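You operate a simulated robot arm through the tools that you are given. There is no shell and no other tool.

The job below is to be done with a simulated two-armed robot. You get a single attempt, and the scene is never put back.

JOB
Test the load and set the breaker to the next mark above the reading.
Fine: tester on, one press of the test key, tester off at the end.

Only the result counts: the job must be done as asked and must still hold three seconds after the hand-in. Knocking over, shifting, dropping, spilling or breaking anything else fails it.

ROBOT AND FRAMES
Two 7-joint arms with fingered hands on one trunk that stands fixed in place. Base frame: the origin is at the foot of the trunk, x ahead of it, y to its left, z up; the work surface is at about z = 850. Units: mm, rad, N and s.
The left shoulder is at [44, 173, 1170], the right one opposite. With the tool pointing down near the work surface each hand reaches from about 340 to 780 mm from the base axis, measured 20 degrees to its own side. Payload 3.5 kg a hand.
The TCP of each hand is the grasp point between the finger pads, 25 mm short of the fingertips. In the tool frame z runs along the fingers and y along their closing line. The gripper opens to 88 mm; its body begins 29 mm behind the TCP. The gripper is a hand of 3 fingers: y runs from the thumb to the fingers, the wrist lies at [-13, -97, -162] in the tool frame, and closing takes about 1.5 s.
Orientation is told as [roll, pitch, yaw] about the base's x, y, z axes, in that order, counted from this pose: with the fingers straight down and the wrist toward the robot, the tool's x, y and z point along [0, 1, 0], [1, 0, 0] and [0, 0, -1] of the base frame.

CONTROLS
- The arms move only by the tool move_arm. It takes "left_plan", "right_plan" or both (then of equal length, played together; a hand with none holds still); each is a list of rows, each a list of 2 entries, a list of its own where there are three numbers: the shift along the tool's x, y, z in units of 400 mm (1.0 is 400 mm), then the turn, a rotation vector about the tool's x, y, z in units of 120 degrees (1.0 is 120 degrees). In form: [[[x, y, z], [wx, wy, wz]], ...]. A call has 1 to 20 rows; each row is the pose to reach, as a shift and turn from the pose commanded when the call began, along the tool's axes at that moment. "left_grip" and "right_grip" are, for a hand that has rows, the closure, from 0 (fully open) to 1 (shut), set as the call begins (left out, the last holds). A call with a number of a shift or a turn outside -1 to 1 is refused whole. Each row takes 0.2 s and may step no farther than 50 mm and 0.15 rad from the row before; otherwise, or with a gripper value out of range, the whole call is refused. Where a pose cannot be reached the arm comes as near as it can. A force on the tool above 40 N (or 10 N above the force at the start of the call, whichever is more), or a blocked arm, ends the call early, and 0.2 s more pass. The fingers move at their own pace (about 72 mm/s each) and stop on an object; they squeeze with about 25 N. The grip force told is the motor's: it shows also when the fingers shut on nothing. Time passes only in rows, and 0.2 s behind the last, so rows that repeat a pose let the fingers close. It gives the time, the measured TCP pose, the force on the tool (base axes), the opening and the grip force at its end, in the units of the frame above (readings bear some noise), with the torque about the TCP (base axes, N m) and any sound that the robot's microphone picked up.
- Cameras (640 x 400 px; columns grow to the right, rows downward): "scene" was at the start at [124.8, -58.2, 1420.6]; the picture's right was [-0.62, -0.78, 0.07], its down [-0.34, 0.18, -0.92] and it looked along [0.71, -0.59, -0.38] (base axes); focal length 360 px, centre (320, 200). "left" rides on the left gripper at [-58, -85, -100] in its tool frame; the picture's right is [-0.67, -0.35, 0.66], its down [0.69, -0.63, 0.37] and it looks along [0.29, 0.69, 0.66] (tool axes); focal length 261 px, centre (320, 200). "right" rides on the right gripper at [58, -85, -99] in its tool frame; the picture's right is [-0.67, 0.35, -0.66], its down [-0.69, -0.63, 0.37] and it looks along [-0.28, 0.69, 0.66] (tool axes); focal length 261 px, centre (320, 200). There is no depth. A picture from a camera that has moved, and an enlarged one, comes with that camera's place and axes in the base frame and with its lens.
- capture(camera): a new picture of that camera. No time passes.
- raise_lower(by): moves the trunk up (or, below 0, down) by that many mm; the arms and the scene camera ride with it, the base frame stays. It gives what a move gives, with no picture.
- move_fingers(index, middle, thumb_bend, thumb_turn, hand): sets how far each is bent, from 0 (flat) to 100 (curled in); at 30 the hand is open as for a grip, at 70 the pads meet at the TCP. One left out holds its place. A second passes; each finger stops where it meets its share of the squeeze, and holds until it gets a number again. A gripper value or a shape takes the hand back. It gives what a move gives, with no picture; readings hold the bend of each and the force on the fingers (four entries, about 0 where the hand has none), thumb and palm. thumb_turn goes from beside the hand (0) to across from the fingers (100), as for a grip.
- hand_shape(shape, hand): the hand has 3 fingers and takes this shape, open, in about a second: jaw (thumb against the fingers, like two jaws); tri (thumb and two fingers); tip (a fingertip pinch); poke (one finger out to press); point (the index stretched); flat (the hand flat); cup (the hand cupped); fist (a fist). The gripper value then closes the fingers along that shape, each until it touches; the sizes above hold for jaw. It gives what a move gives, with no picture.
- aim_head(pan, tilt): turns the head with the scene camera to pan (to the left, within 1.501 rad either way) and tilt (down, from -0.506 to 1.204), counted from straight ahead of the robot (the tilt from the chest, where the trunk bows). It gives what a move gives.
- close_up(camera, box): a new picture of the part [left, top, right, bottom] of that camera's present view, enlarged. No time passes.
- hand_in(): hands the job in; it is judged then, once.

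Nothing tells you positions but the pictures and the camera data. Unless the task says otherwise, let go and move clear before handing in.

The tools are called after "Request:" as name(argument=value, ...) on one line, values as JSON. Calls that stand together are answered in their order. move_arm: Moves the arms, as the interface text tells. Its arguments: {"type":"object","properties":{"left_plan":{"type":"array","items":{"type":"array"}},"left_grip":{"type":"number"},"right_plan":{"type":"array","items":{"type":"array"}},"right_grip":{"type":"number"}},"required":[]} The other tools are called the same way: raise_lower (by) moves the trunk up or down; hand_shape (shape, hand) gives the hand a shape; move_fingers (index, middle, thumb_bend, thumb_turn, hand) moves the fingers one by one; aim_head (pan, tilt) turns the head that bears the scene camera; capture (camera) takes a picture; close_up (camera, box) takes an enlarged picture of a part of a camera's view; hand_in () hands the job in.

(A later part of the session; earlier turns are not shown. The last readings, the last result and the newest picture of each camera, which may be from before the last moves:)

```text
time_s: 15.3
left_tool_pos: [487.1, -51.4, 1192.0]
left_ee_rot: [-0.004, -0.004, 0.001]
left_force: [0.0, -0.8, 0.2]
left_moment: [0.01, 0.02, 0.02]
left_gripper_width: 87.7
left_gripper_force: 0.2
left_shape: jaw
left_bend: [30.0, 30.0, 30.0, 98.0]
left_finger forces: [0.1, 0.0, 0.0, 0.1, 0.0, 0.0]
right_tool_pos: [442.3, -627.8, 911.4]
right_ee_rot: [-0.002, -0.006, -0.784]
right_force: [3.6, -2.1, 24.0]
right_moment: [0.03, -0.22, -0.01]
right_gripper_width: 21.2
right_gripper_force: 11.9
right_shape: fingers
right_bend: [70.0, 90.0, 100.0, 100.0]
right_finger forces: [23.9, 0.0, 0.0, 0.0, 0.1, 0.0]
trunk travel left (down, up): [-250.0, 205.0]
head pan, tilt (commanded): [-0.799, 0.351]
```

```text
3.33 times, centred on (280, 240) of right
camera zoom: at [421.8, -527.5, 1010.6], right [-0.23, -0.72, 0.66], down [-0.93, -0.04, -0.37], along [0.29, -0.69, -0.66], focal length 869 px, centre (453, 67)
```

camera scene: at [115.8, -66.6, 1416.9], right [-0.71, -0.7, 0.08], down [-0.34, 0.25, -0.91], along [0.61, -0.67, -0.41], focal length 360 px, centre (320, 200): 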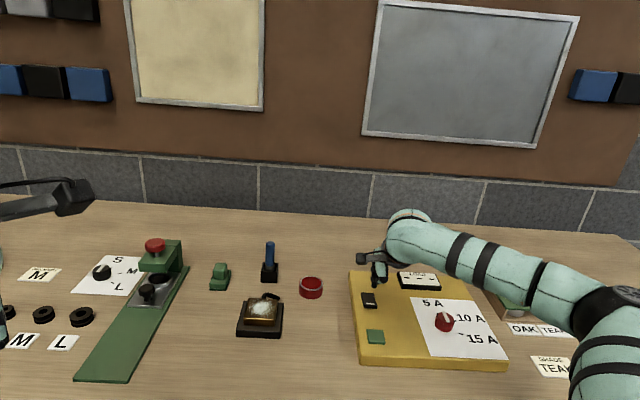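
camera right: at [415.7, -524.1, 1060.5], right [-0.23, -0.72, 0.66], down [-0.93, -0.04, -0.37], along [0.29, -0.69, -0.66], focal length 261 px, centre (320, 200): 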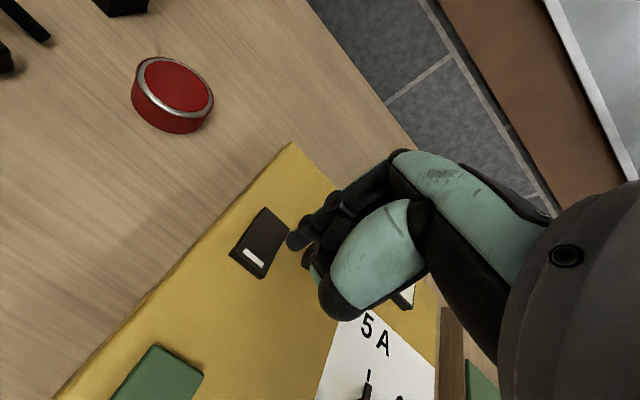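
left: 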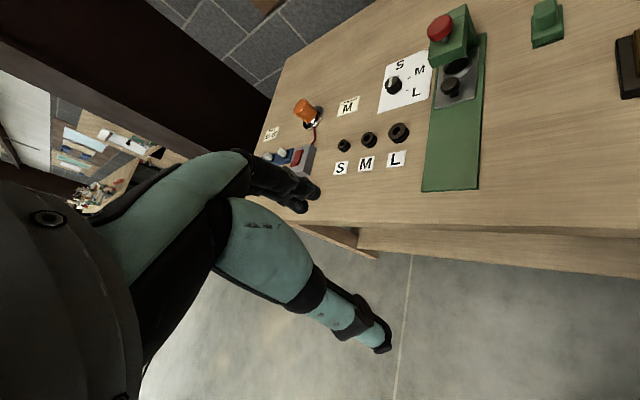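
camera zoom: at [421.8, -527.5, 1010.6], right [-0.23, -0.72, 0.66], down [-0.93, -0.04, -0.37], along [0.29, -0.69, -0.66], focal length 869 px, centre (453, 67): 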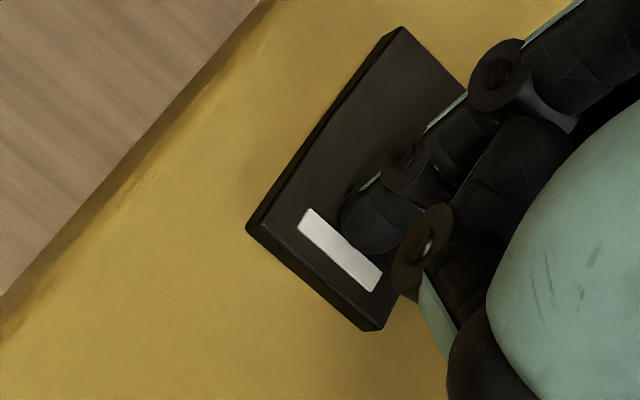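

Force rose to 24 N with little travel, so the rocker is against its stop. I'll lift straight up and check the rocker and display.

Request:
move_arm(right_plan=[[[0, 0, -0.03], [0, 0, 0]], [[0, 0, -0.1], [0, 0, 0]], [[0, 0, -0.2], [0, 0, 0]], [[0, 0, -0.2], [0, 0, 0]]])

Request:
close_up(camera="right", box=[170, 180, 340, 350])

Request:
close_up(camera="scene", box=[340, 240, 520, 360])

```text
time_s: 16.3
left_tool_pos: [490.1, -53.4, 1189.8]
left_ee_rot: [0.001, -0.001, 0.002]
left_force: [-0.8, -0.4, 0.4]
left_moment: [0.02, 0.0, 0.0]
left_gripper_width: 87.6
left_gripper_force: 0.1
left_shape: jaw
left_bend: [30.0, 30.0, 30.0, 98.0]
left_finger forces: [0.0, 0.1, 0.1, 0.0, 0.0, 0.0]
right_tool_pos: [443.9, -629.4, 988.9]
right_ee_rot: [0.0, 0.003, -0.784]
right_force: [-0.8, -0.9, 0.1]
right_moment: [0.0, 0.0, 0.04]
right_gripper_width: 22.5
right_gripper_force: 0.0
right_shape: fingers
right_bend: [70.0, 90.0, 100.0, 100.0]
right_finger forces: [0.0, 0.0, 0.0, 0.0, 0.0, 0.1]
trunk travel left (down, up): [-250.0, 205.0]
head pan, tilt (commanded): [-0.799, 0.351]
```

```text
2.35 times, centred on (255, 265) of right
camera zoom: at [423.6, -529.9, 1086.8], right [-0.22, -0.72, 0.66], down [-0.93, -0.04, -0.36], along [0.29, -0.69, -0.66], focal length 613 px, centre (473, 47)
```

zoom: 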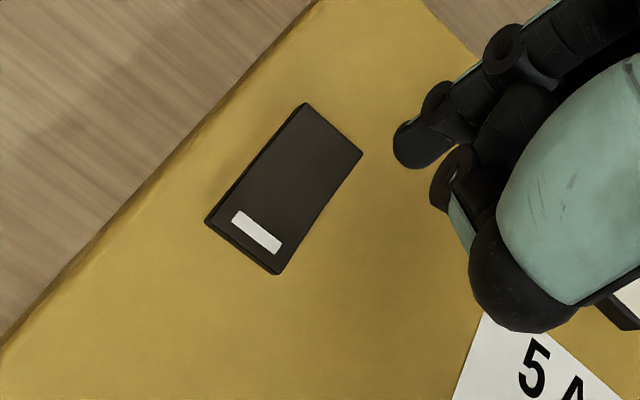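

```text
3.33 times, centred on (430, 300) of scene
camera zoom: at [116.5, -67.8, 1416.7], right [-0.71, -0.7, 0.08], down [-0.34, 0.25, -0.91], along [0.61, -0.67, -0.42], focal length 1198 px, centre (-47, -133)
```

zoom: 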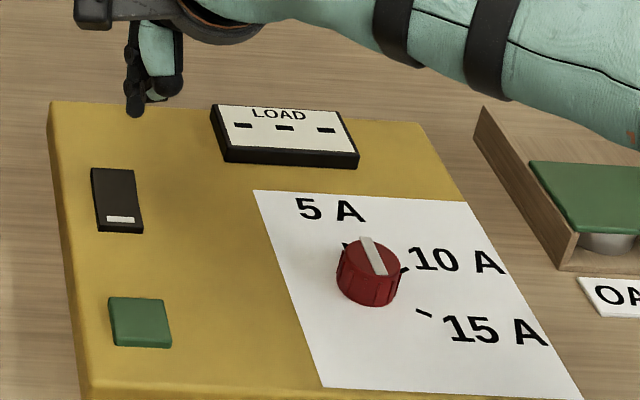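

The display still shows dashes; I'll magnify the rocker to confirm it latched over.

Request:
close_up(camera="scene", box=[360, 288, 386, 312])

Request:
close_up(camera="scene", box=[400, 265, 450, 300])

Request:
close_up(camera="right", box=[220, 200, 275, 260])

```text
16.00 times, centred on (373, 300) of scene
camera zoom: at [116.5, -67.8, 1416.7], right [-0.71, -0.7, 0.08], down [-0.34, 0.25, -0.91], along [0.61, -0.67, -0.42], focal length 5751 px, centre (-528, -1400)
```

zoom: 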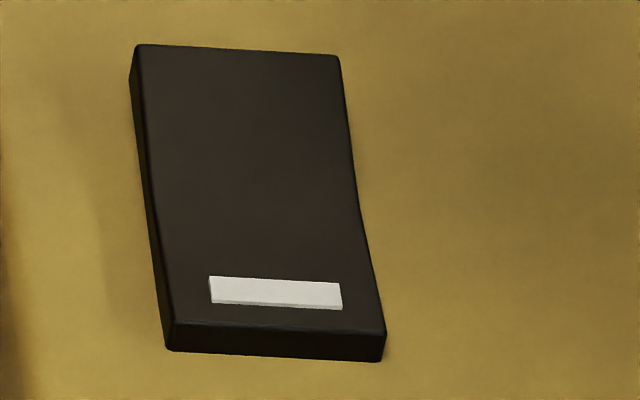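

```text
11.43 times, centred on (425, 282) of scene
camera zoom: at [116.5, -67.8, 1416.7], right [-0.71, -0.7, 0.08], down [-0.34, 0.25, -0.91], along [0.61, -0.67, -0.42], focal length 4108 px, centre (-880, -743)
```

zoom: 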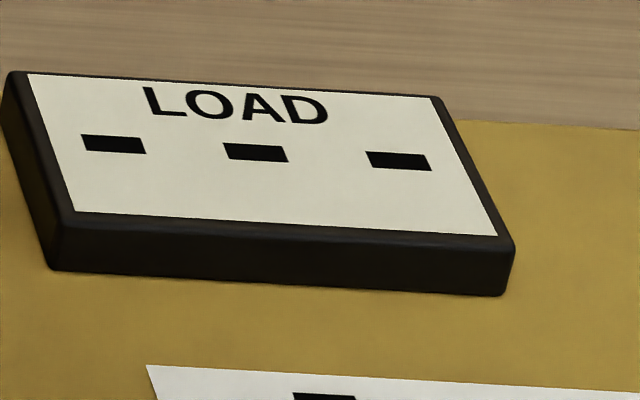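

```text
6.67 times, centred on (248, 230) of right
camera zoom: at [423.6, -529.9, 1086.8], right [-0.22, -0.72, 0.66], down [-0.93, -0.04, -0.36], along [0.29, -0.69, -0.66], focal length 1738 px, centre (803, 0)
```

zoom: 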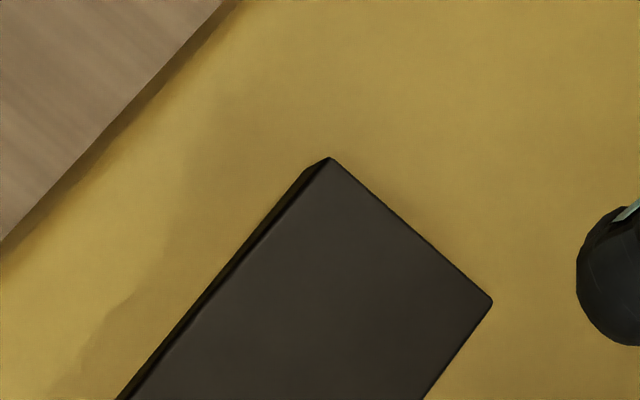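

The rocker has tipped to the marked end, so the tester is on with no reading yet. Now I move above the green test key at about (380,-555) without touching it.

Request:
move_arm(right_plan=[[[0, -0.08, 0], [0, 0, 0]], [[0, -0.16, 0], [0, 0, 0]], [[0, -0.2378, 0.02], [0, 0, 0]], [[0, -0.2378, 0.08], [0, 0, 0]], [[0, -0.2378, 0.12], [0, 0, 0]], [[0, -0.2378, 0.12], [0, 0, 0]]])

Request:
close_up(camera="right", box=[200, 150, 360, 310])

Request:
close_up(camera="scene", box=[330, 250, 490, 370])

```text
time_s: 17.7
left_tool_pos: [489.6, -53.3, 1190.9]
left_ee_rot: [-0.001, 0.0, 0.002]
left_force: [0.5, -0.1, 0.2]
left_moment: [0.0, 0.01, -0.02]
left_gripper_width: 87.7
left_gripper_force: 0.1
left_shape: jaw
left_bend: [30.0, 30.0, 30.0, 98.0]
left_finger forces: [0.0, 0.1, 0.0, 0.0, 0.1, 0.1]
right_tool_pos: [378.7, -557.9, 939.7]
right_ee_rot: [-0.001, -0.001, -0.784]
right_force: [0.1, -0.4, -0.1]
right_moment: [0.02, -0.04, 0.0]
right_gripper_width: 22.5
right_gripper_force: 0.0
right_shape: fingers
right_bend: [70.0, 90.0, 100.0, 100.0]
right_finger forces: [0.1, 0.0, 0.0, 0.0, 0.0, 0.0]
trunk travel left (down, up): [-250.0, 205.0]
head pan, tilt (commanded): [-0.799, 0.351]
```

```text
2.50 times, centred on (280, 230) of right
camera zoom: at [357.5, -458.8, 1039.3], right [-0.23, -0.72, 0.66], down [-0.93, -0.04, -0.37], along [0.29, -0.69, -0.66], focal length 652 px, centre (420, 125)
```

zoom: 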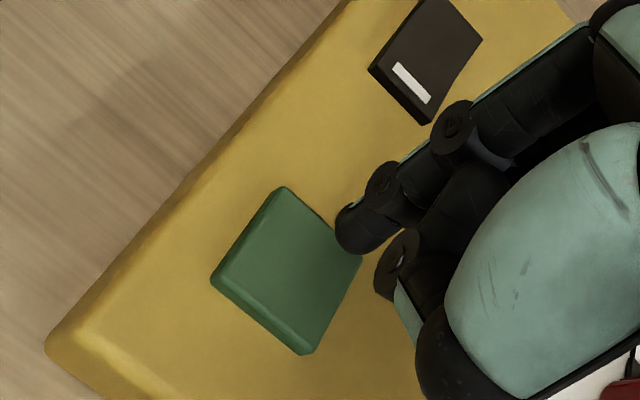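

```text
3.33 times, centred on (410, 310) of scene
camera zoom: at [115.7, -66.8, 1416.9], right [-0.71, -0.7, 0.08], down [-0.34, 0.25, -0.91], along [0.61, -0.67, -0.41], focal length 1198 px, centre (20, -167)
```

zoom: 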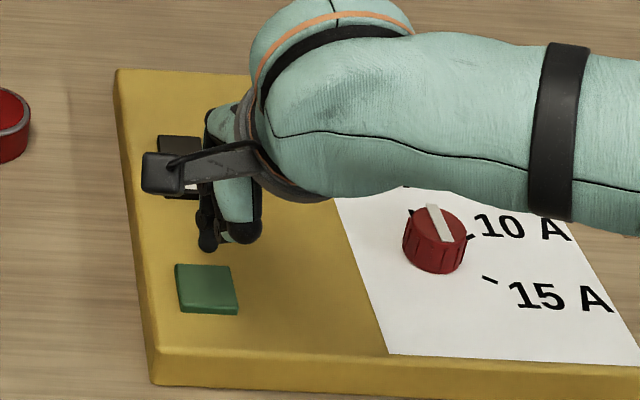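

The tip is within ~4 mm of the key centre; I correct that and press down in one smooth stroke to about 7 mm past the key's top (~890).

Request:
move_arm(right_plan=[[[-0.0075, 0.005, 0.02], [0, 0, 0]], [[-0.0075, 0.005, 0.045], [0, 0, 0]], [[-0.0075, 0.005, 0.0575], [0, 0, 0]], [[-0.0075, 0.005, 0.065], [0, 0, 0]], [[-0.0075, 0.005, 0.0725], [0, 0, 0]], [[-0.0075, 0.005, 0.08], [0, 0, 0]]])

Request:
close_up(camera="right", box=[200, 150, 360, 310])

Request:
close_up(camera="scene", box=[330, 250, 490, 370])

```text
time_s: 19.1
left_tool_pos: [490.0, -51.6, 1191.0]
left_ee_rot: [0.0, 0.0, 0.002]
left_force: [0.2, -0.1, -1.2]
left_moment: [-0.03, -0.04, 0.02]
left_gripper_width: 87.7
left_gripper_force: 0.0
left_shape: jaw
left_bend: [30.0, 30.0, 30.0, 98.0]
left_finger forces: [0.1, 0.1, 0.1, 0.0, 0.0, 0.1]
right_tool_pos: [374.9, -564.0, 907.5]
right_ee_rot: [0.0, 0.0, -0.786]
right_force: [0.1, -0.5, 3.3]
right_moment: [-0.01, -0.05, 0.0]
right_gripper_width: 22.3
right_gripper_force: 1.1
right_shape: fingers
right_bend: [70.0, 90.0, 100.0, 100.0]
right_finger forces: [2.7, 0.0, 0.0, 0.1, 0.0, 0.0]
trunk travel left (down, up): [-250.0, 205.0]
head pan, tilt (commanded): [-0.799, 0.351]
heard: click
```

```text
2.50 times, centred on (280, 230) of right
camera zoom: at [354.7, -465.5, 1007.6], right [-0.23, -0.72, 0.66], down [-0.93, -0.04, -0.37], along [0.29, -0.69, -0.66], focal length 652 px, centre (420, 125)
```

zoom: 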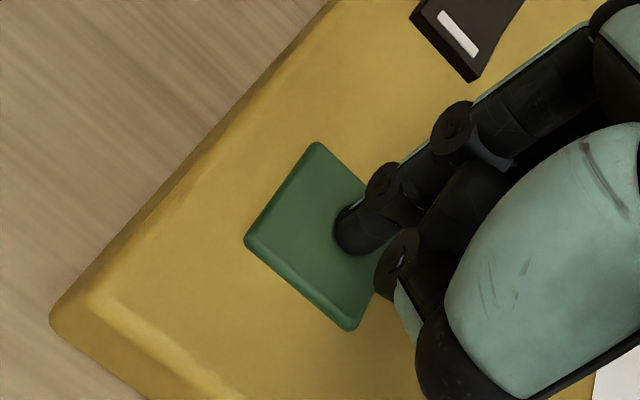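

```text
3.33 times, centred on (410, 310) of scene
camera zoom: at [115.7, -66.7, 1416.9], right [-0.71, -0.7, 0.08], down [-0.34, 0.25, -0.91], along [0.61, -0.67, -0.41], focal length 1198 px, centre (20, -167)
```

zoom: 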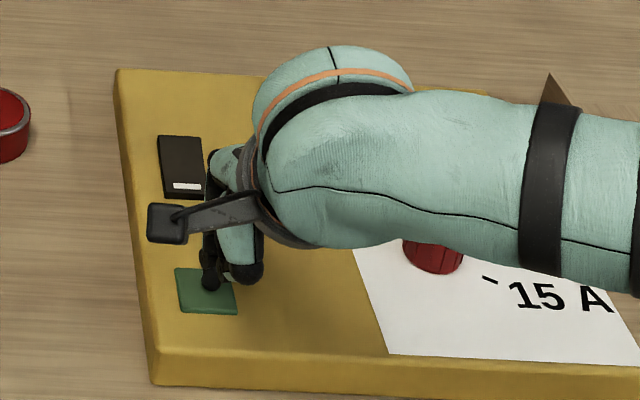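

I heard a click, so the key was pressed. I'll lift straight off and back away to read the display.

Request:
move_arm(right_plan=[[[0, 0, -0.03], [0, 0, 0]], [[0, 0, -0.1], [0, 0, 0]], [[0, 0, -0.2], [0, 0, 0]], [[0, -0.05, -0.3], [0, 0, 0]], [[0, -0.1, -0.4], [0, 0, 0]], [[0, -0.1, -0.4], [0, 0, 0]]])

Request:
capture(camera="scene")

Request:
close_up(camera="scene", box=[390, 260, 460, 310])

```text
time_s: 20.5
left_tool_pos: [489.3, -53.2, 1190.7]
left_ee_rot: [0.001, -0.001, 0.003]
left_force: [-0.7, -0.8, 0.3]
left_moment: [0.0, -0.03, 0.0]
left_gripper_width: 87.4
left_gripper_force: 0.1
left_shape: jaw
left_bend: [30.0, 30.0, 30.0, 98.0]
left_finger forces: [0.0, 0.1, 0.0, 0.1, 0.0, 0.0]
right_tool_pos: [349.7, -536.4, 1066.1]
right_ee_rot: [-0.001, 0.002, -0.784]
right_force: [-1.5, 0.1, 0.0]
right_moment: [-0.01, -0.02, 0.0]
right_gripper_width: 22.7
right_gripper_force: 0.1
right_shape: fingers
right_bend: [70.0, 90.0, 100.0, 100.0]
right_finger forces: [0.0, 0.1, 0.0, 0.0, 0.0, 0.1]
trunk travel left (down, up): [-250.0, 205.0]
head pan, tilt (commanded): [-0.799, 0.351]
```

```text
taken
camera scene: at [116.6, -67.4, 1416.8], right [-0.71, -0.7, 0.08], down [-0.34, 0.25, -0.91], along [0.61, -0.67, -0.42], focal length 360 px, centre (320, 200)
```

scene: 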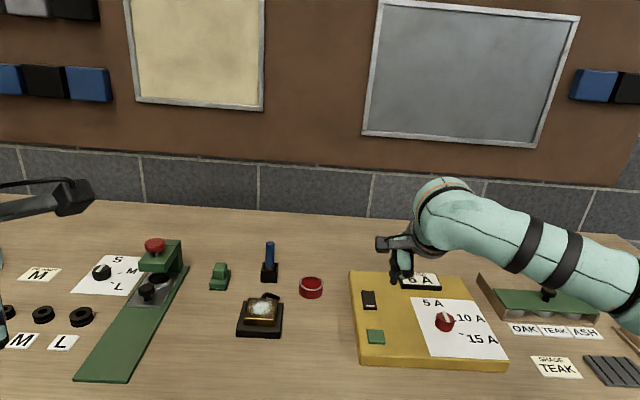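

```text
8.00 times, centred on (425, 285) of scene
camera zoom: at [116.6, -67.4, 1416.8], right [-0.71, -0.7, 0.08], down [-0.34, 0.25, -0.91], along [0.61, -0.67, -0.42], focal length 2876 px, centre (-520, -480)
```

zoom: 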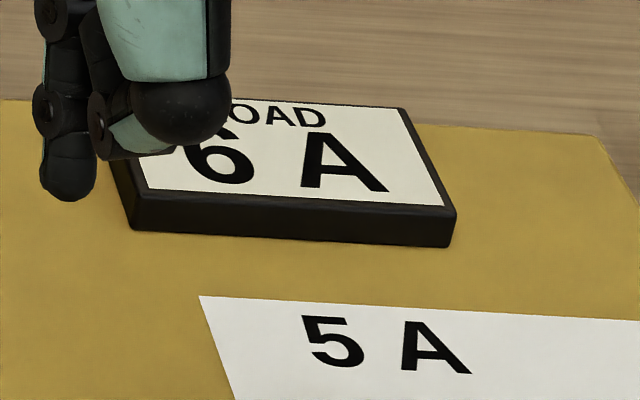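

The display shows "…6 A" but the hand partly hides it. I'll move the hand aside to read it fully.

Request:
move_arm(right_plan=[[[0.05, -0.05, -0.05], [0, 0, 0]], [[0.1, -0.1, -0.1], [0, 0, 0]], [[0.15, -0.15, -0.15], [0, 0, 0]], [[0.15, -0.15, -0.15], [0, 0, 0]]])

Request:
close_up(camera="scene", box=[390, 260, 460, 310])

Request:
capture(camera="right")

Request:
capture(camera="scene")

```text
time_s: 21.5
left_tool_pos: [489.4, -53.1, 1190.0]
left_ee_rot: [-0.001, 0.001, 0.002]
left_force: [0.1, 0.5, -0.1]
left_moment: [0.02, 0.0, 0.01]
left_gripper_width: 87.7
left_gripper_force: 0.2
left_shape: jaw
left_bend: [30.0, 30.0, 30.0, 98.0]
left_finger forces: [0.0, 0.0, 0.0, 0.0, 0.0, 0.0]
right_tool_pos: [348.7, -450.6, 1129.6]
right_ee_rot: [0.0, 0.0, -0.783]
right_force: [0.3, -0.1, -0.1]
right_moment: [0.03, 0.02, 0.0]
right_gripper_width: 22.7
right_gripper_force: 0.0
right_shape: fingers
right_bend: [70.0, 90.0, 100.0, 100.0]
right_finger forces: [0.0, 0.0, 0.0, 0.1, 0.1, 0.0]
trunk travel left (down, up): [-250.0, 205.0]
head pan, tilt (commanded): [-0.799, 0.351]
```

```text
8.00 times, centred on (425, 285) of scene
camera zoom: at [115.9, -67.3, 1416.8], right [-0.71, -0.7, 0.08], down [-0.34, 0.25, -0.91], along [0.61, -0.67, -0.41], focal length 2876 px, centre (-520, -480)
```

zoom: 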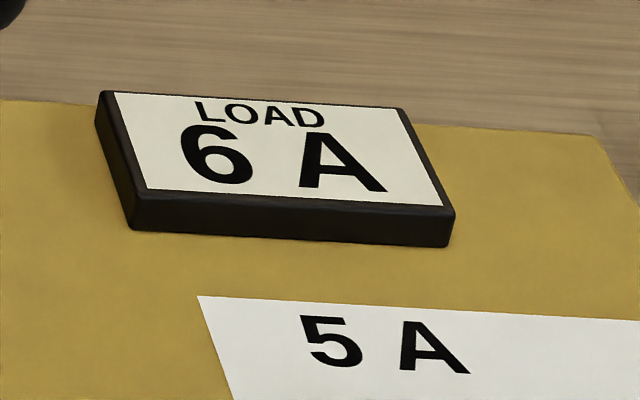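

```text
taken
camera right: at [328.1, -350.5, 1229.0], right [-0.23, -0.72, 0.66], down [-0.93, -0.04, -0.37], along [0.29, -0.69, -0.66], focal length 261 px, centre (320, 200)
```

right: 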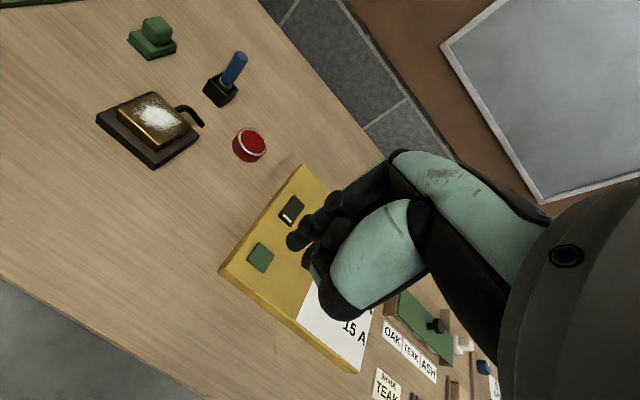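

```text
taken
camera scene: at [115.9, -67.3, 1416.8], right [-0.71, -0.7, 0.08], down [-0.34, 0.25, -0.91], along [0.61, -0.67, -0.41], focal length 360 px, centre (320, 200)
```

scene: 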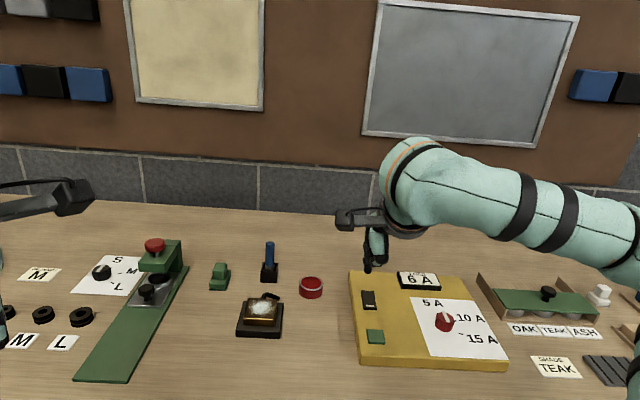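

The load reads 6 A, so the breaker goes to 10 A (about 60° clockwise from its present 5 A). I'll open the hand to jaw shape and go above the knob near (303,-695).

Request:
hand_shape(hand="right", shape="jaw")

Request:
move_arm(right_plan=[[[-0.0638, 0.0441, 0.0405], [0, 0, -0.011]], [[-0.1275, 0.0882, 0.081], [0, 0, -0.022]], [[-0.1913, 0.1322, 0.1215], [0, 0, -0.033]], [[-0.255, 0.1763, 0.162], [0, 0, -0.044]], [[-0.3188, 0.2204, 0.2025], [0, 0, -0.055]], [[-0.3825, 0.2645, 0.243], [0, 0, -0.066]], [[-0.4463, 0.3085, 0.2835], [0, 0, -0.077]], [[-0.51, 0.3526, 0.324], [0, 0, -0.0883]], [[-0.51, 0.3526, 0.324], [0, 0, -0.0883]]])

Request:
capture(camera="right")

Request:
capture(camera="scene")

```text
time_s: 22.4
left_tool_pos: [488.8, -52.8, 1190.2]
left_ee_rot: [-0.001, 0.001, 0.003]
left_force: [0.0, -0.4, 1.0]
left_moment: [-0.01, -0.04, -0.03]
left_gripper_width: 87.8
left_gripper_force: 0.0
left_shape: jaw
left_bend: [30.0, 30.0, 30.0, 98.0]
left_finger forces: [0.0, 0.0, 0.0, 0.0, 0.0, 0.0]
right_tool_pos: [349.0, -450.9, 1129.3]
right_ee_rot: [0.001, -0.001, -0.785]
right_force: [0.7, 0.0, -0.4]
right_moment: [-0.01, 0.0, 0.01]
right_gripper_width: 87.8
right_gripper_force: 0.0
right_shape: jaw
right_bend: [30.0, 30.0, 30.0, 98.0]
right_finger forces: [0.1, 0.0, 0.0, 0.0, 0.0, 0.1]
trunk travel left (down, up): [-250.0, 205.0]
head pan, tilt (commanded): [-0.799, 0.351]
```

```text
time_s: 24.4
left_tool_pos: [488.7, -52.8, 1190.3]
left_ee_rot: [0.001, 0.0, 0.0]
left_force: [-0.1, 0.0, 0.1]
left_moment: [0.01, 0.0, 0.03]
left_gripper_width: 87.7
left_gripper_force: 0.1
left_shape: jaw
left_bend: [30.0, 30.0, 30.0, 98.0]
left_finger forces: [0.1, 0.0, 0.0, 0.1, 0.0, 0.1]
right_tool_pos: [301.9, -697.1, 997.4]
right_ee_rot: [0.001, 0.0, -0.599]
right_force: [-0.1, -0.6, 1.1]
right_moment: [0.01, 0.0, 0.0]
right_gripper_width: 87.9
right_gripper_force: 0.1
right_shape: jaw
right_bend: [30.0, 30.0, 30.0, 98.0]
right_finger forces: [0.1, 0.1, 0.0, 0.1, 0.0, 0.0]
trunk travel left (down, up): [-250.0, 205.0]
head pan, tilt (commanded): [-0.799, 0.351]
```

```text
taken
camera right: at [262.2, -602.0, 1096.4], right [-0.09, -0.75, 0.66], down [-0.91, -0.21, -0.37], along [0.41, -0.63, -0.66], focal length 261 px, centre (320, 200)
```

right: 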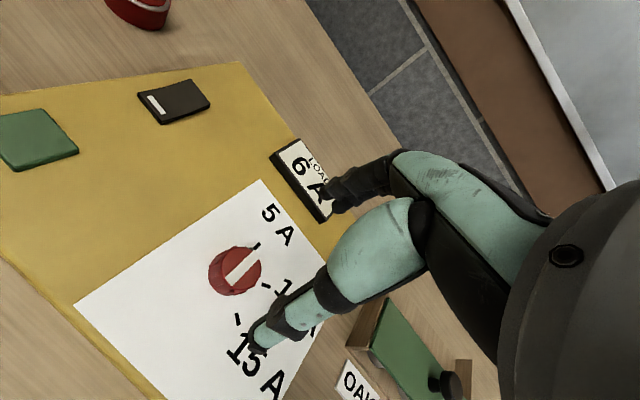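

```text
taken
camera scene: at [116.0, -66.6, 1416.9], right [-0.71, -0.7, 0.08], down [-0.34, 0.25, -0.91], along [0.61, -0.67, -0.41], focal length 360 px, centre (320, 200)
```

scene: 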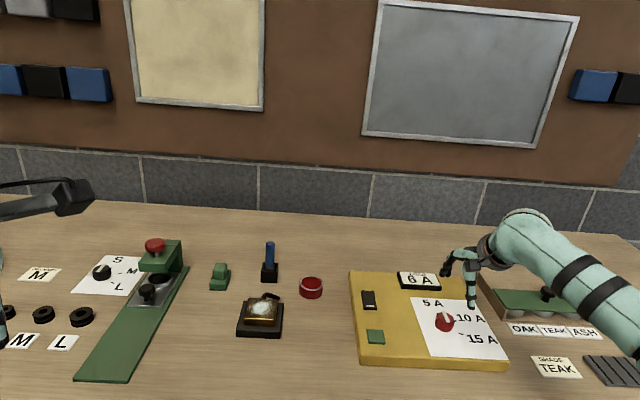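

Good overhead view of the knob and marks from the hand camera. I'll zoom in to read the pointer and locate the knob axis.

Request:
close_up(camera="right", box=[190, 190, 330, 380])

Request:
close_up(camera="right", box=[200, 230, 280, 310])

Request:
close_up(camera="scene", box=[400, 240, 500, 350])

```text
2.11 times, centred on (260, 285) of right
camera zoom: at [262.2, -602.0, 1096.4], right [-0.09, -0.75, 0.66], down [-0.91, -0.21, -0.37], along [0.41, -0.63, -0.66], focal length 549 px, centre (446, 21)
```

zoom: 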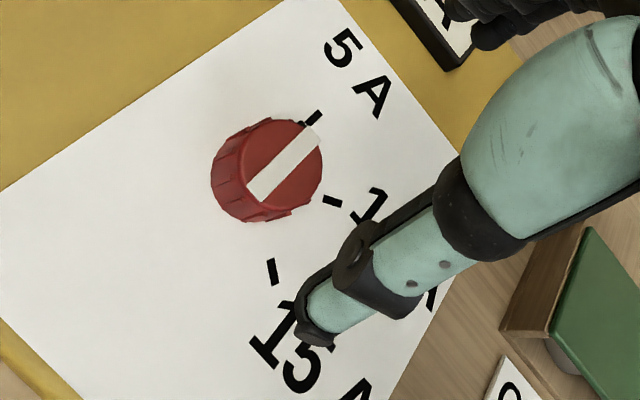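

```text
5.00 times, centred on (240, 270) of right
camera zoom: at [262.2, -602.0, 1096.4], right [-0.09, -0.75, 0.66], down [-0.91, -0.21, -0.37], along [0.41, -0.63, -0.66], focal length 1303 px, centre (720, -150)
```

zoom: 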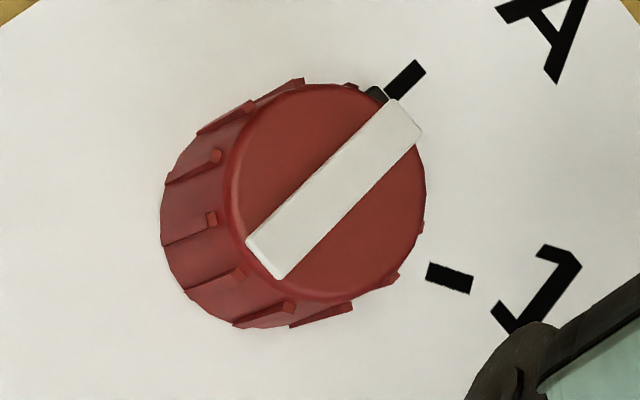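

```text
3.64 times, centred on (450, 295) of scene
camera zoom: at [116.0, -66.6, 1416.9], right [-0.71, -0.7, 0.08], down [-0.34, 0.25, -0.91], along [0.61, -0.67, -0.41], focal length 1307 px, centre (-153, -146)
```

zoom: 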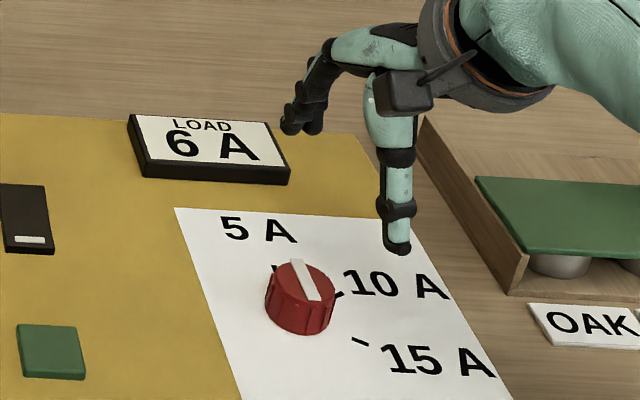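

Pointer sits exactly on 5 A (0°), with 10 A at 60° and 15 A at 120° clockwise; knob centre is near (302.8,-695), top z≈903. I'll nudge sideways ~4 mm and lower the open hand until the tips are just above the knob, then recheck.

Request:
move_arm(right_plan=[[[0.005, 0.0015, 0.04], [0, 0, 0]], [[0.01, 0.003, 0.08], [0, 0, 0]], [[0.01, 0.003, 0.1175], [0, 0, 0]], [[0.01, 0.003, 0.1175], [0, 0, 0]]])

Request:
close_up(camera="right", box=[200, 170, 400, 370])

Request:
close_up(camera="scene", box=[400, 260, 500, 350])

```text
time_s: 25.4
left_tool_pos: [488.7, -53.1, 1190.5]
left_ee_rot: [0.0, 0.002, 0.001]
left_force: [-0.2, 0.3, 0.4]
left_moment: [0.03, 0.0, 0.0]
left_gripper_width: 87.7
left_gripper_force: 0.1
left_shape: jaw
left_bend: [30.0, 30.0, 30.0, 98.0]
left_finger forces: [0.0, 0.0, 0.0, 0.0, 0.1, 0.0]
right_tool_pos: [305.6, -694.6, 948.8]
right_ee_rot: [0.001, -0.001, -0.599]
right_force: [-0.4, -0.2, -0.5]
right_moment: [0.0, 0.03, 0.01]
right_gripper_width: 88.0
right_gripper_force: 0.0
right_shape: jaw
right_bend: [30.0, 30.0, 30.0, 98.0]
right_finger forces: [0.0, 0.1, 0.0, 0.0, 0.0, 0.0]
trunk travel left (down, up): [-250.0, 205.0]
head pan, tilt (commanded): [-0.799, 0.351]
```

```text
2.00 times, centred on (300, 270) of right
camera zoom: at [266.5, -599.9, 1049.0], right [-0.09, -0.75, 0.66], down [-0.91, -0.21, -0.37], along [0.41, -0.63, -0.66], focal length 521 px, centre (360, 60)
```

zoom: 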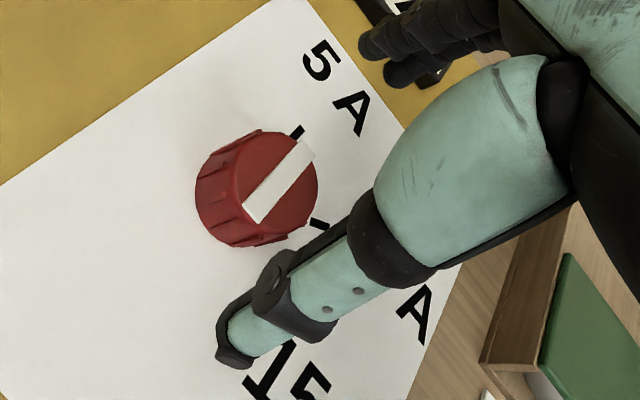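

```text
4.44 times, centred on (450, 305) of scene
camera zoom: at [116.0, -66.9, 1416.9], right [-0.71, -0.7, 0.08], down [-0.34, 0.25, -0.91], along [0.61, -0.67, -0.41], focal length 1598 px, centre (-258, -267)
```

zoom: 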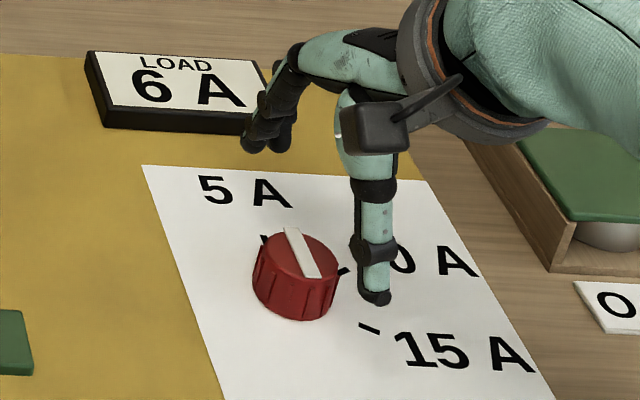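

The knob's centre matches the grasp axis well. Lowering the open hand around the knob to about z=909 (tips ~5 mm above the panel).

Request:
move_arm(right_plan=[[[0, 0, 0.035], [0, 0, 0]], [[0, 0, 0.07], [0, 0, 0]], [[0, 0, 0.09], [0, 0, 0]], [[0, 0, 0.0995], [0, 0, 0]], [[0, 0, 0.0995], [0, 0, 0]]])

Request:
close_up(camera="right", box=[200, 150, 400, 350])

Request:
close_up(camera="scene", box=[400, 270, 500, 360])

```text
time_s: 26.6
left_tool_pos: [489.3, -52.7, 1191.3]
left_ee_rot: [-0.001, 0.001, 0.002]
left_force: [-0.3, -0.6, -0.5]
left_moment: [0.03, 0.01, 0.04]
left_gripper_width: 87.7
left_gripper_force: 0.1
left_shape: jaw
left_bend: [30.0, 30.0, 30.0, 98.0]
left_finger forces: [0.1, 0.1, 0.0, 0.1, 0.0, 0.0]
right_tool_pos: [305.3, -694.0, 910.6]
right_ee_rot: [0.001, 0.001, -0.599]
right_force: [0.2, 0.0, 0.0]
right_moment: [0.02, 0.01, 0.0]
right_gripper_width: 87.7
right_gripper_force: 0.1
right_shape: jaw
right_bend: [30.0, 30.0, 30.0, 98.0]
right_finger forces: [0.0, 0.0, 0.0, 0.0, 0.1, 0.0]
trunk travel left (down, up): [-250.0, 205.0]
head pan, tilt (commanded): [-0.799, 0.351]
```

```text
2.00 times, centred on (300, 250) of right
camera zoom: at [267.2, -599.5, 1010.5], right [-0.09, -0.75, 0.66], down [-0.91, -0.21, -0.37], along [0.41, -0.63, -0.66], focal length 521 px, centre (360, 100)
```

zoom: 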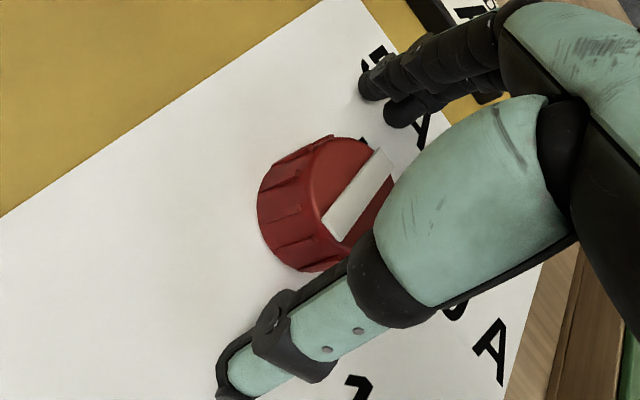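

```text
4.44 times, centred on (450, 315) of scene
camera zoom: at [116.0, -67.0, 1416.9], right [-0.71, -0.7, 0.08], down [-0.34, 0.25, -0.91], along [0.61, -0.67, -0.41], focal length 1598 px, centre (-258, -311)
```

zoom: 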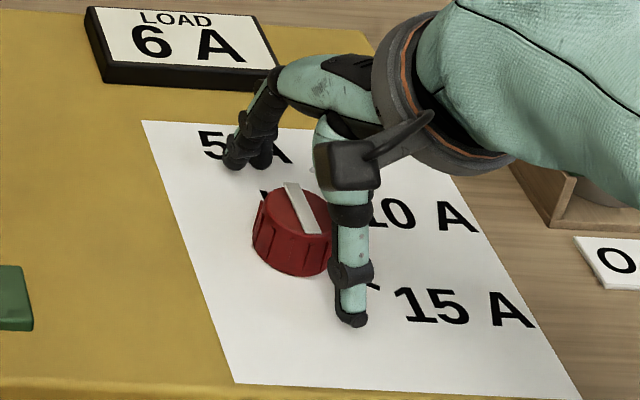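

The fingers straddle the knob with clearance. I'll part-close to ~50 mm first and check the gaps on both sides.

Request:
move_arm(right_plan=[[[0, 0, 0], [0, 0, 0]], [[0, 0, 0], [0, 0, 0]], [[0, 0, 0], [0, 0, 0]], [[0, 0, 0], [0, 0, 0]], [[0, 0, 0], [0, 0, 0]]], right_grip=0.43)

Request:
close_up(camera="right", box=[220, 150, 380, 310])

Request:
close_up(camera="scene", box=[420, 290, 480, 340])

```text
time_s: 27.8
left_tool_pos: [489.8, -53.4, 1190.4]
left_ee_rot: [-0.001, 0.0, 0.002]
left_force: [-1.3, 0.6, 0.4]
left_moment: [-0.01, 0.0, 0.01]
left_gripper_width: 87.7
left_gripper_force: 0.1
left_shape: jaw
left_bend: [30.0, 30.0, 30.0, 98.0]
left_finger forces: [0.0, 0.0, 0.0, 0.0, 0.1, 0.0]
right_tool_pos: [306.9, -692.4, 911.0]
right_ee_rot: [-0.001, 0.0, -0.598]
right_force: [-0.6, -0.9, 0.4]
right_moment: [0.0, -0.03, 0.02]
right_gripper_width: 50.6
right_gripper_force: 0.1
right_shape: jaw
right_bend: [74.0, 41.0, 66.0, 100.0]
right_finger forces: [0.0, 0.0, 0.0, 0.0, 0.0, 0.1]
trunk travel left (down, up): [-250.0, 205.0]
head pan, tilt (commanded): [-0.799, 0.351]
```

```text
2.50 times, centred on (300, 230) of right
camera zoom: at [267.3, -599.5, 1010.7], right [-0.09, -0.75, 0.66], down [-0.91, -0.21, -0.37], along [0.41, -0.63, -0.66], focal length 652 px, centre (370, 125)
```

zoom: 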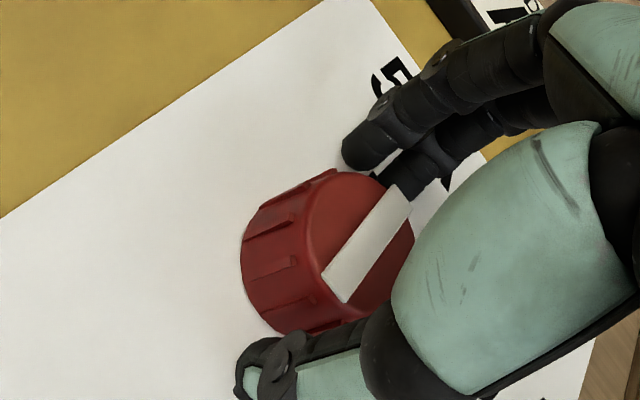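

```text
8.00 times, centred on (450, 315) of scene
camera zoom: at [116.0, -67.0, 1416.9], right [-0.71, -0.7, 0.08], down [-0.34, 0.25, -0.91], along [0.61, -0.67, -0.41], focal length 2876 px, centre (-720, -720)
```

zoom: 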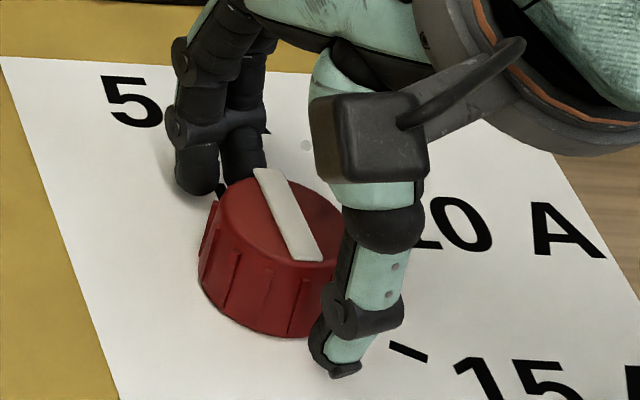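

The knob is centred within ~2 mm between thumb and fingers. Closing fully to grip it.

Request:
move_arm(right_plan=[[[0, 0, 0], [0, 0, 0]], [[0, 0, 0], [0, 0, 0]], [[0, 0, 0], [0, 0, 0]], [[0, 0, 0], [0, 0, 0]], [[0, 0, 0], [0, 0, 0]]], right_grip=1.0)

Request:
close_up(camera="right", box=[220, 150, 380, 310])

Request:
close_up(camera="scene", box=[420, 290, 480, 340])

```text
time_s: 29.0
left_tool_pos: [489.8, -52.8, 1189.8]
left_ee_rot: [-0.001, 0.0, 0.002]
left_force: [-1.0, 0.3, 0.4]
left_moment: [-0.02, 0.01, -0.04]
left_gripper_width: 87.5
left_gripper_force: 0.0
left_shape: jaw
left_bend: [30.0, 30.0, 30.0, 98.0]
left_finger forces: [0.0, 0.0, 0.0, 0.0, 0.0, 0.0]
right_tool_pos: [304.9, -693.8, 910.9]
right_ee_rot: [0.001, 0.0, -0.599]
right_force: [0.2, 1.0, -0.9]
right_moment: [0.01, 0.0, 0.03]
right_gripper_width: 27.6
right_gripper_force: 25.2
right_shape: jaw
right_bend: [74.0, 57.0, 73.0, 100.0]
right_finger forces: [14.1, 8.0, 0.0, 0.0, 22.4, 0.1]
trunk travel left (down, up): [-250.0, 205.0]
head pan, tilt (commanded): [-0.799, 0.351]
```

```text
2.50 times, centred on (300, 230) of right
camera zoom: at [267.3, -599.5, 1010.7], right [-0.09, -0.75, 0.66], down [-0.91, -0.21, -0.37], along [0.41, -0.63, -0.66], focal length 652 px, centre (370, 125)
```

zoom: 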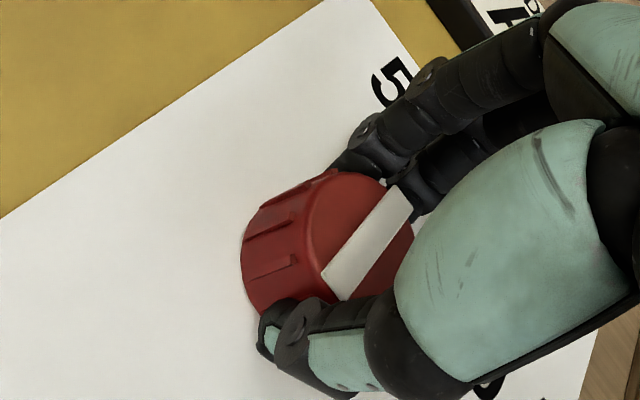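

```text
8.00 times, centred on (450, 315) of scene
camera zoom: at [116.1, -67.0, 1416.9], right [-0.71, -0.7, 0.08], down [-0.34, 0.25, -0.91], along [0.61, -0.67, -0.41], focal length 2876 px, centre (-720, -720)
```

zoom: 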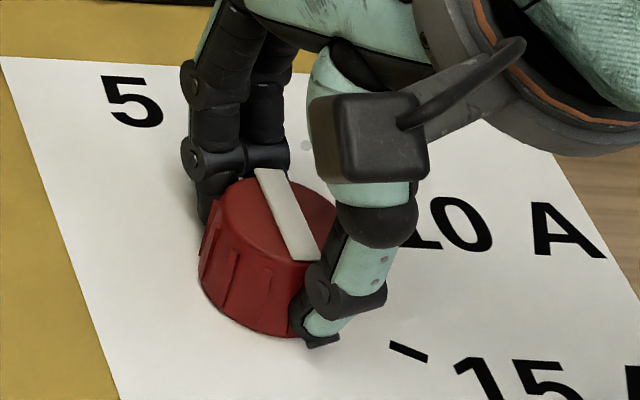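

Firm grip on the knob with balanced finger forces. Turning clockwise 30° first and checking.

Request:
move_arm(right_plan=[[[0, 0, 0], [0, 0, 0.05]], [[0, 0, 0], [0, 0, 0.1]], [[-0.001, 0, 0], [0, 0, 0.15]], [[-0.002, 0, 0], [0, 0, 0.2]], [[-0.0025, 0, 0], [0, 0, 0.25]], [[-0.0025, 0, 0], [0, 0, 0.25]]])

Request:
close_up(camera="right", box=[220, 150, 380, 310])

Request:
close_up(camera="scene", box=[420, 290, 480, 340])

```text
time_s: 30.4
left_tool_pos: [488.9, -54.5, 1190.8]
left_ee_rot: [0.001, 0.001, 0.002]
left_force: [-0.9, -0.1, 0.2]
left_moment: [0.0, 0.0, -0.04]
left_gripper_width: 87.6
left_gripper_force: 0.0
left_shape: jaw
left_bend: [30.0, 30.0, 30.0, 98.0]
left_finger forces: [0.0, 0.1, 0.1, 0.1, 0.0, 0.0]
right_tool_pos: [304.3, -693.3, 910.3]
right_ee_rot: [0.001, 0.0, -1.124]
right_force: [-0.7, -1.0, -0.6]
right_moment: [-0.03, 0.03, 0.03]
right_gripper_width: 27.2
right_gripper_force: 24.6
right_shape: jaw
right_bend: [74.0, 57.0, 73.0, 100.0]
right_finger forces: [14.4, 9.0, 0.1, 0.0, 23.1, 0.0]
trunk travel left (down, up): [-250.0, 205.0]
head pan, tilt (commanded): [-0.799, 0.351]
```

```text
2.50 times, centred on (300, 230) of right
camera zoom: at [320.0, -594.0, 1010.8], right [-0.45, -0.6, 0.66], down [-0.89, 0.27, -0.37], along [0.04, -0.75, -0.66], focal length 652 px, centre (370, 125)
```

zoom: 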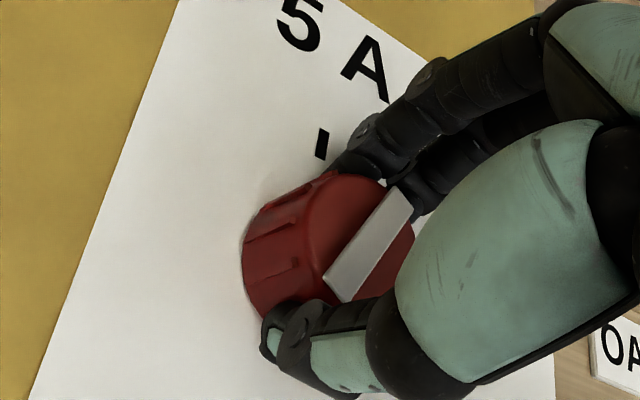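

```text
8.00 times, centred on (450, 315) of scene
camera zoom: at [116.0, -67.5, 1416.8], right [-0.71, -0.7, 0.08], down [-0.34, 0.25, -0.91], along [0.61, -0.67, -0.41], focal length 2876 px, centre (-720, -720)
```

zoom: 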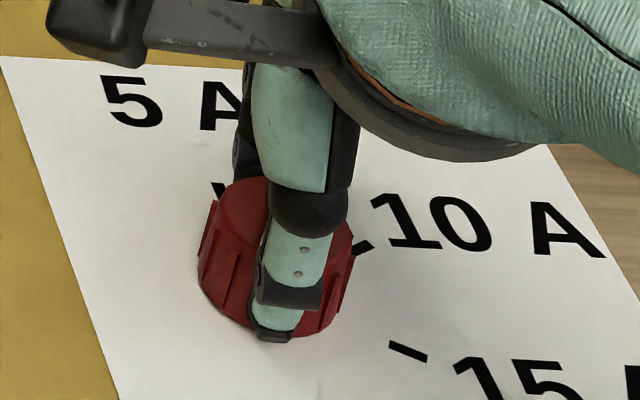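

The knob turns with the hand. Turning the remaining 30°.

Request:
move_arm(right_plan=[[[0, 0, 0], [0, 0, 0.05]], [[0, 0, 0], [0, 0, 0.1]], [[0, 0, 0], [0, 0, 0.15]], [[0, 0, 0], [0, 0, 0.2]], [[0, 0, 0], [0, 0, 0.25]], [[0, 0, 0], [0, 0, 0.25]], [[0, 0, 0], [0, 0, 0.25]]])

Request:
close_up(camera="right", box=[220, 150, 380, 310])

Request:
close_up(camera="scene", box=[420, 290, 480, 340])

```text
time_s: 32.0
left_tool_pos: [489.1, -52.7, 1190.8]
left_ee_rot: [0.0, 0.001, 0.003]
left_force: [0.3, 0.1, -0.7]
left_moment: [0.0, -0.01, -0.01]
left_gripper_width: 87.5
left_gripper_force: 0.2
left_shape: jaw
left_bend: [30.0, 30.0, 30.0, 98.0]
left_finger forces: [0.0, 0.1, 0.0, 0.0, 0.0, 0.0]
right_tool_pos: [304.6, -695.5, 910.7]
right_ee_rot: [0.001, 0.001, -1.647]
right_force: [-2.9, 1.2, -2.8]
right_moment: [-0.02, 0.05, -0.01]
right_gripper_width: 27.2
right_gripper_force: 25.4
right_shape: jaw
right_bend: [74.0, 57.0, 73.0, 100.0]
right_finger forces: [14.0, 9.1, 0.1, 0.0, 23.7, 0.0]
trunk travel left (down, up): [-250.0, 205.0]
head pan, tilt (commanded): [-0.799, 0.351]
```

```text
2.50 times, centred on (300, 230) of right
camera zoom: at [368.2, -615.9, 1011.1], right [-0.69, -0.3, 0.66], down [-0.64, 0.68, -0.37], along [-0.34, -0.67, -0.66], focal length 652 px, centre (370, 125)
```

zoom: 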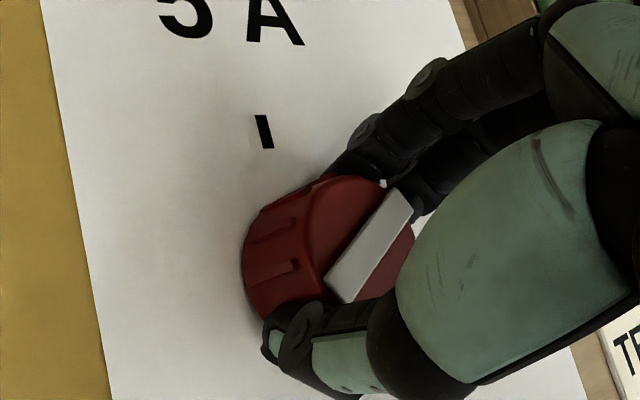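

```text
8.00 times, centred on (450, 315) of scene
camera zoom: at [115.9, -67.4, 1416.8], right [-0.71, -0.7, 0.08], down [-0.34, 0.25, -0.91], along [0.61, -0.67, -0.41], focal length 2876 px, centre (-720, -720)
```

zoom: 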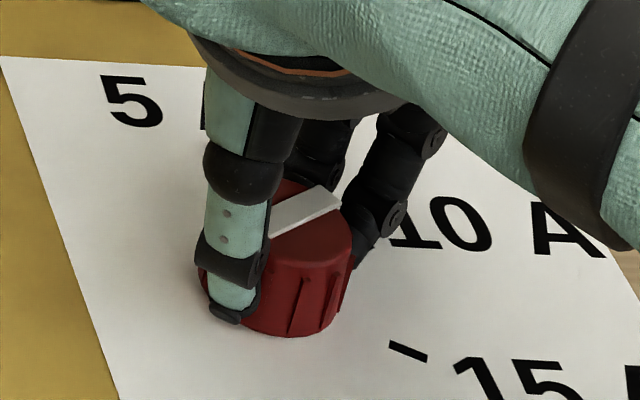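

Pointer has swung to the 10 A direction. Releasing the knob, then lifting straight up.

Request:
move_arm(right_plan=[[[0, 0, 0], [0, 0, 0]], [[0, 0, 0], [0, 0, 0]], [[0, 0, 0], [0, 0, 0]], [[0, 0, 0], [0, 0, 0]], [[0, 0, 0], [0, 0, 0]], [[0, 0, 0], [0, 0, 0]]], right_grip=0.1)

Request:
close_up(camera="scene", box=[420, 290, 480, 340])

Request:
close_up(camera="right", box=[200, 150, 400, 350])

```text
time_s: 33.4
left_tool_pos: [489.4, -53.5, 1190.4]
left_ee_rot: [0.001, -0.001, 0.002]
left_force: [0.3, -0.1, 0.7]
left_moment: [0.02, -0.01, 0.02]
left_gripper_width: 87.9
left_gripper_force: 0.0
left_shape: jaw
left_bend: [30.0, 30.0, 30.0, 98.0]
left_finger forces: [0.0, 0.1, 0.0, 0.1, 0.0, 0.0]
right_tool_pos: [305.0, -693.8, 910.6]
right_ee_rot: [0.0, 0.001, -1.644]
right_force: [-0.4, 0.3, 0.3]
right_moment: [-0.02, 0.0, 0.01]
right_gripper_width: 79.3
right_gripper_force: 0.1
right_shape: jaw
right_bend: [29.0, 32.0, 34.0, 98.0]
right_finger forces: [0.0, 0.0, 0.0, 0.0, 0.0, 0.1]
trunk travel left (down, up): [-250.0, 205.0]
head pan, tilt (commanded): [-0.799, 0.351]
```

```text
8.00 times, centred on (450, 315) of scene
camera zoom: at [116.0, -66.9, 1416.9], right [-0.71, -0.7, 0.08], down [-0.34, 0.25, -0.91], along [0.61, -0.67, -0.41], focal length 2876 px, centre (-720, -720)
```

zoom: 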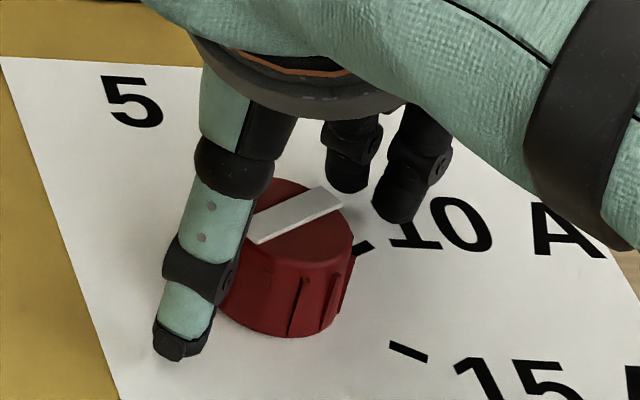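

```text
2.00 times, centred on (300, 250) of right
camera zoom: at [368.2, -615.5, 1011.3], right [-0.69, -0.3, 0.66], down [-0.64, 0.68, -0.37], along [-0.34, -0.67, -0.66], focal length 521 px, centre (360, 100)
```

zoom: 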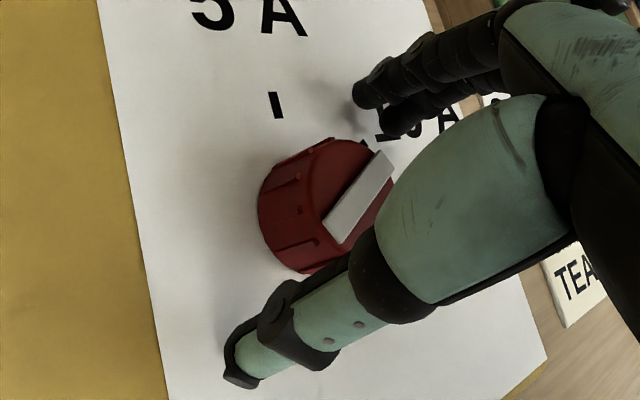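

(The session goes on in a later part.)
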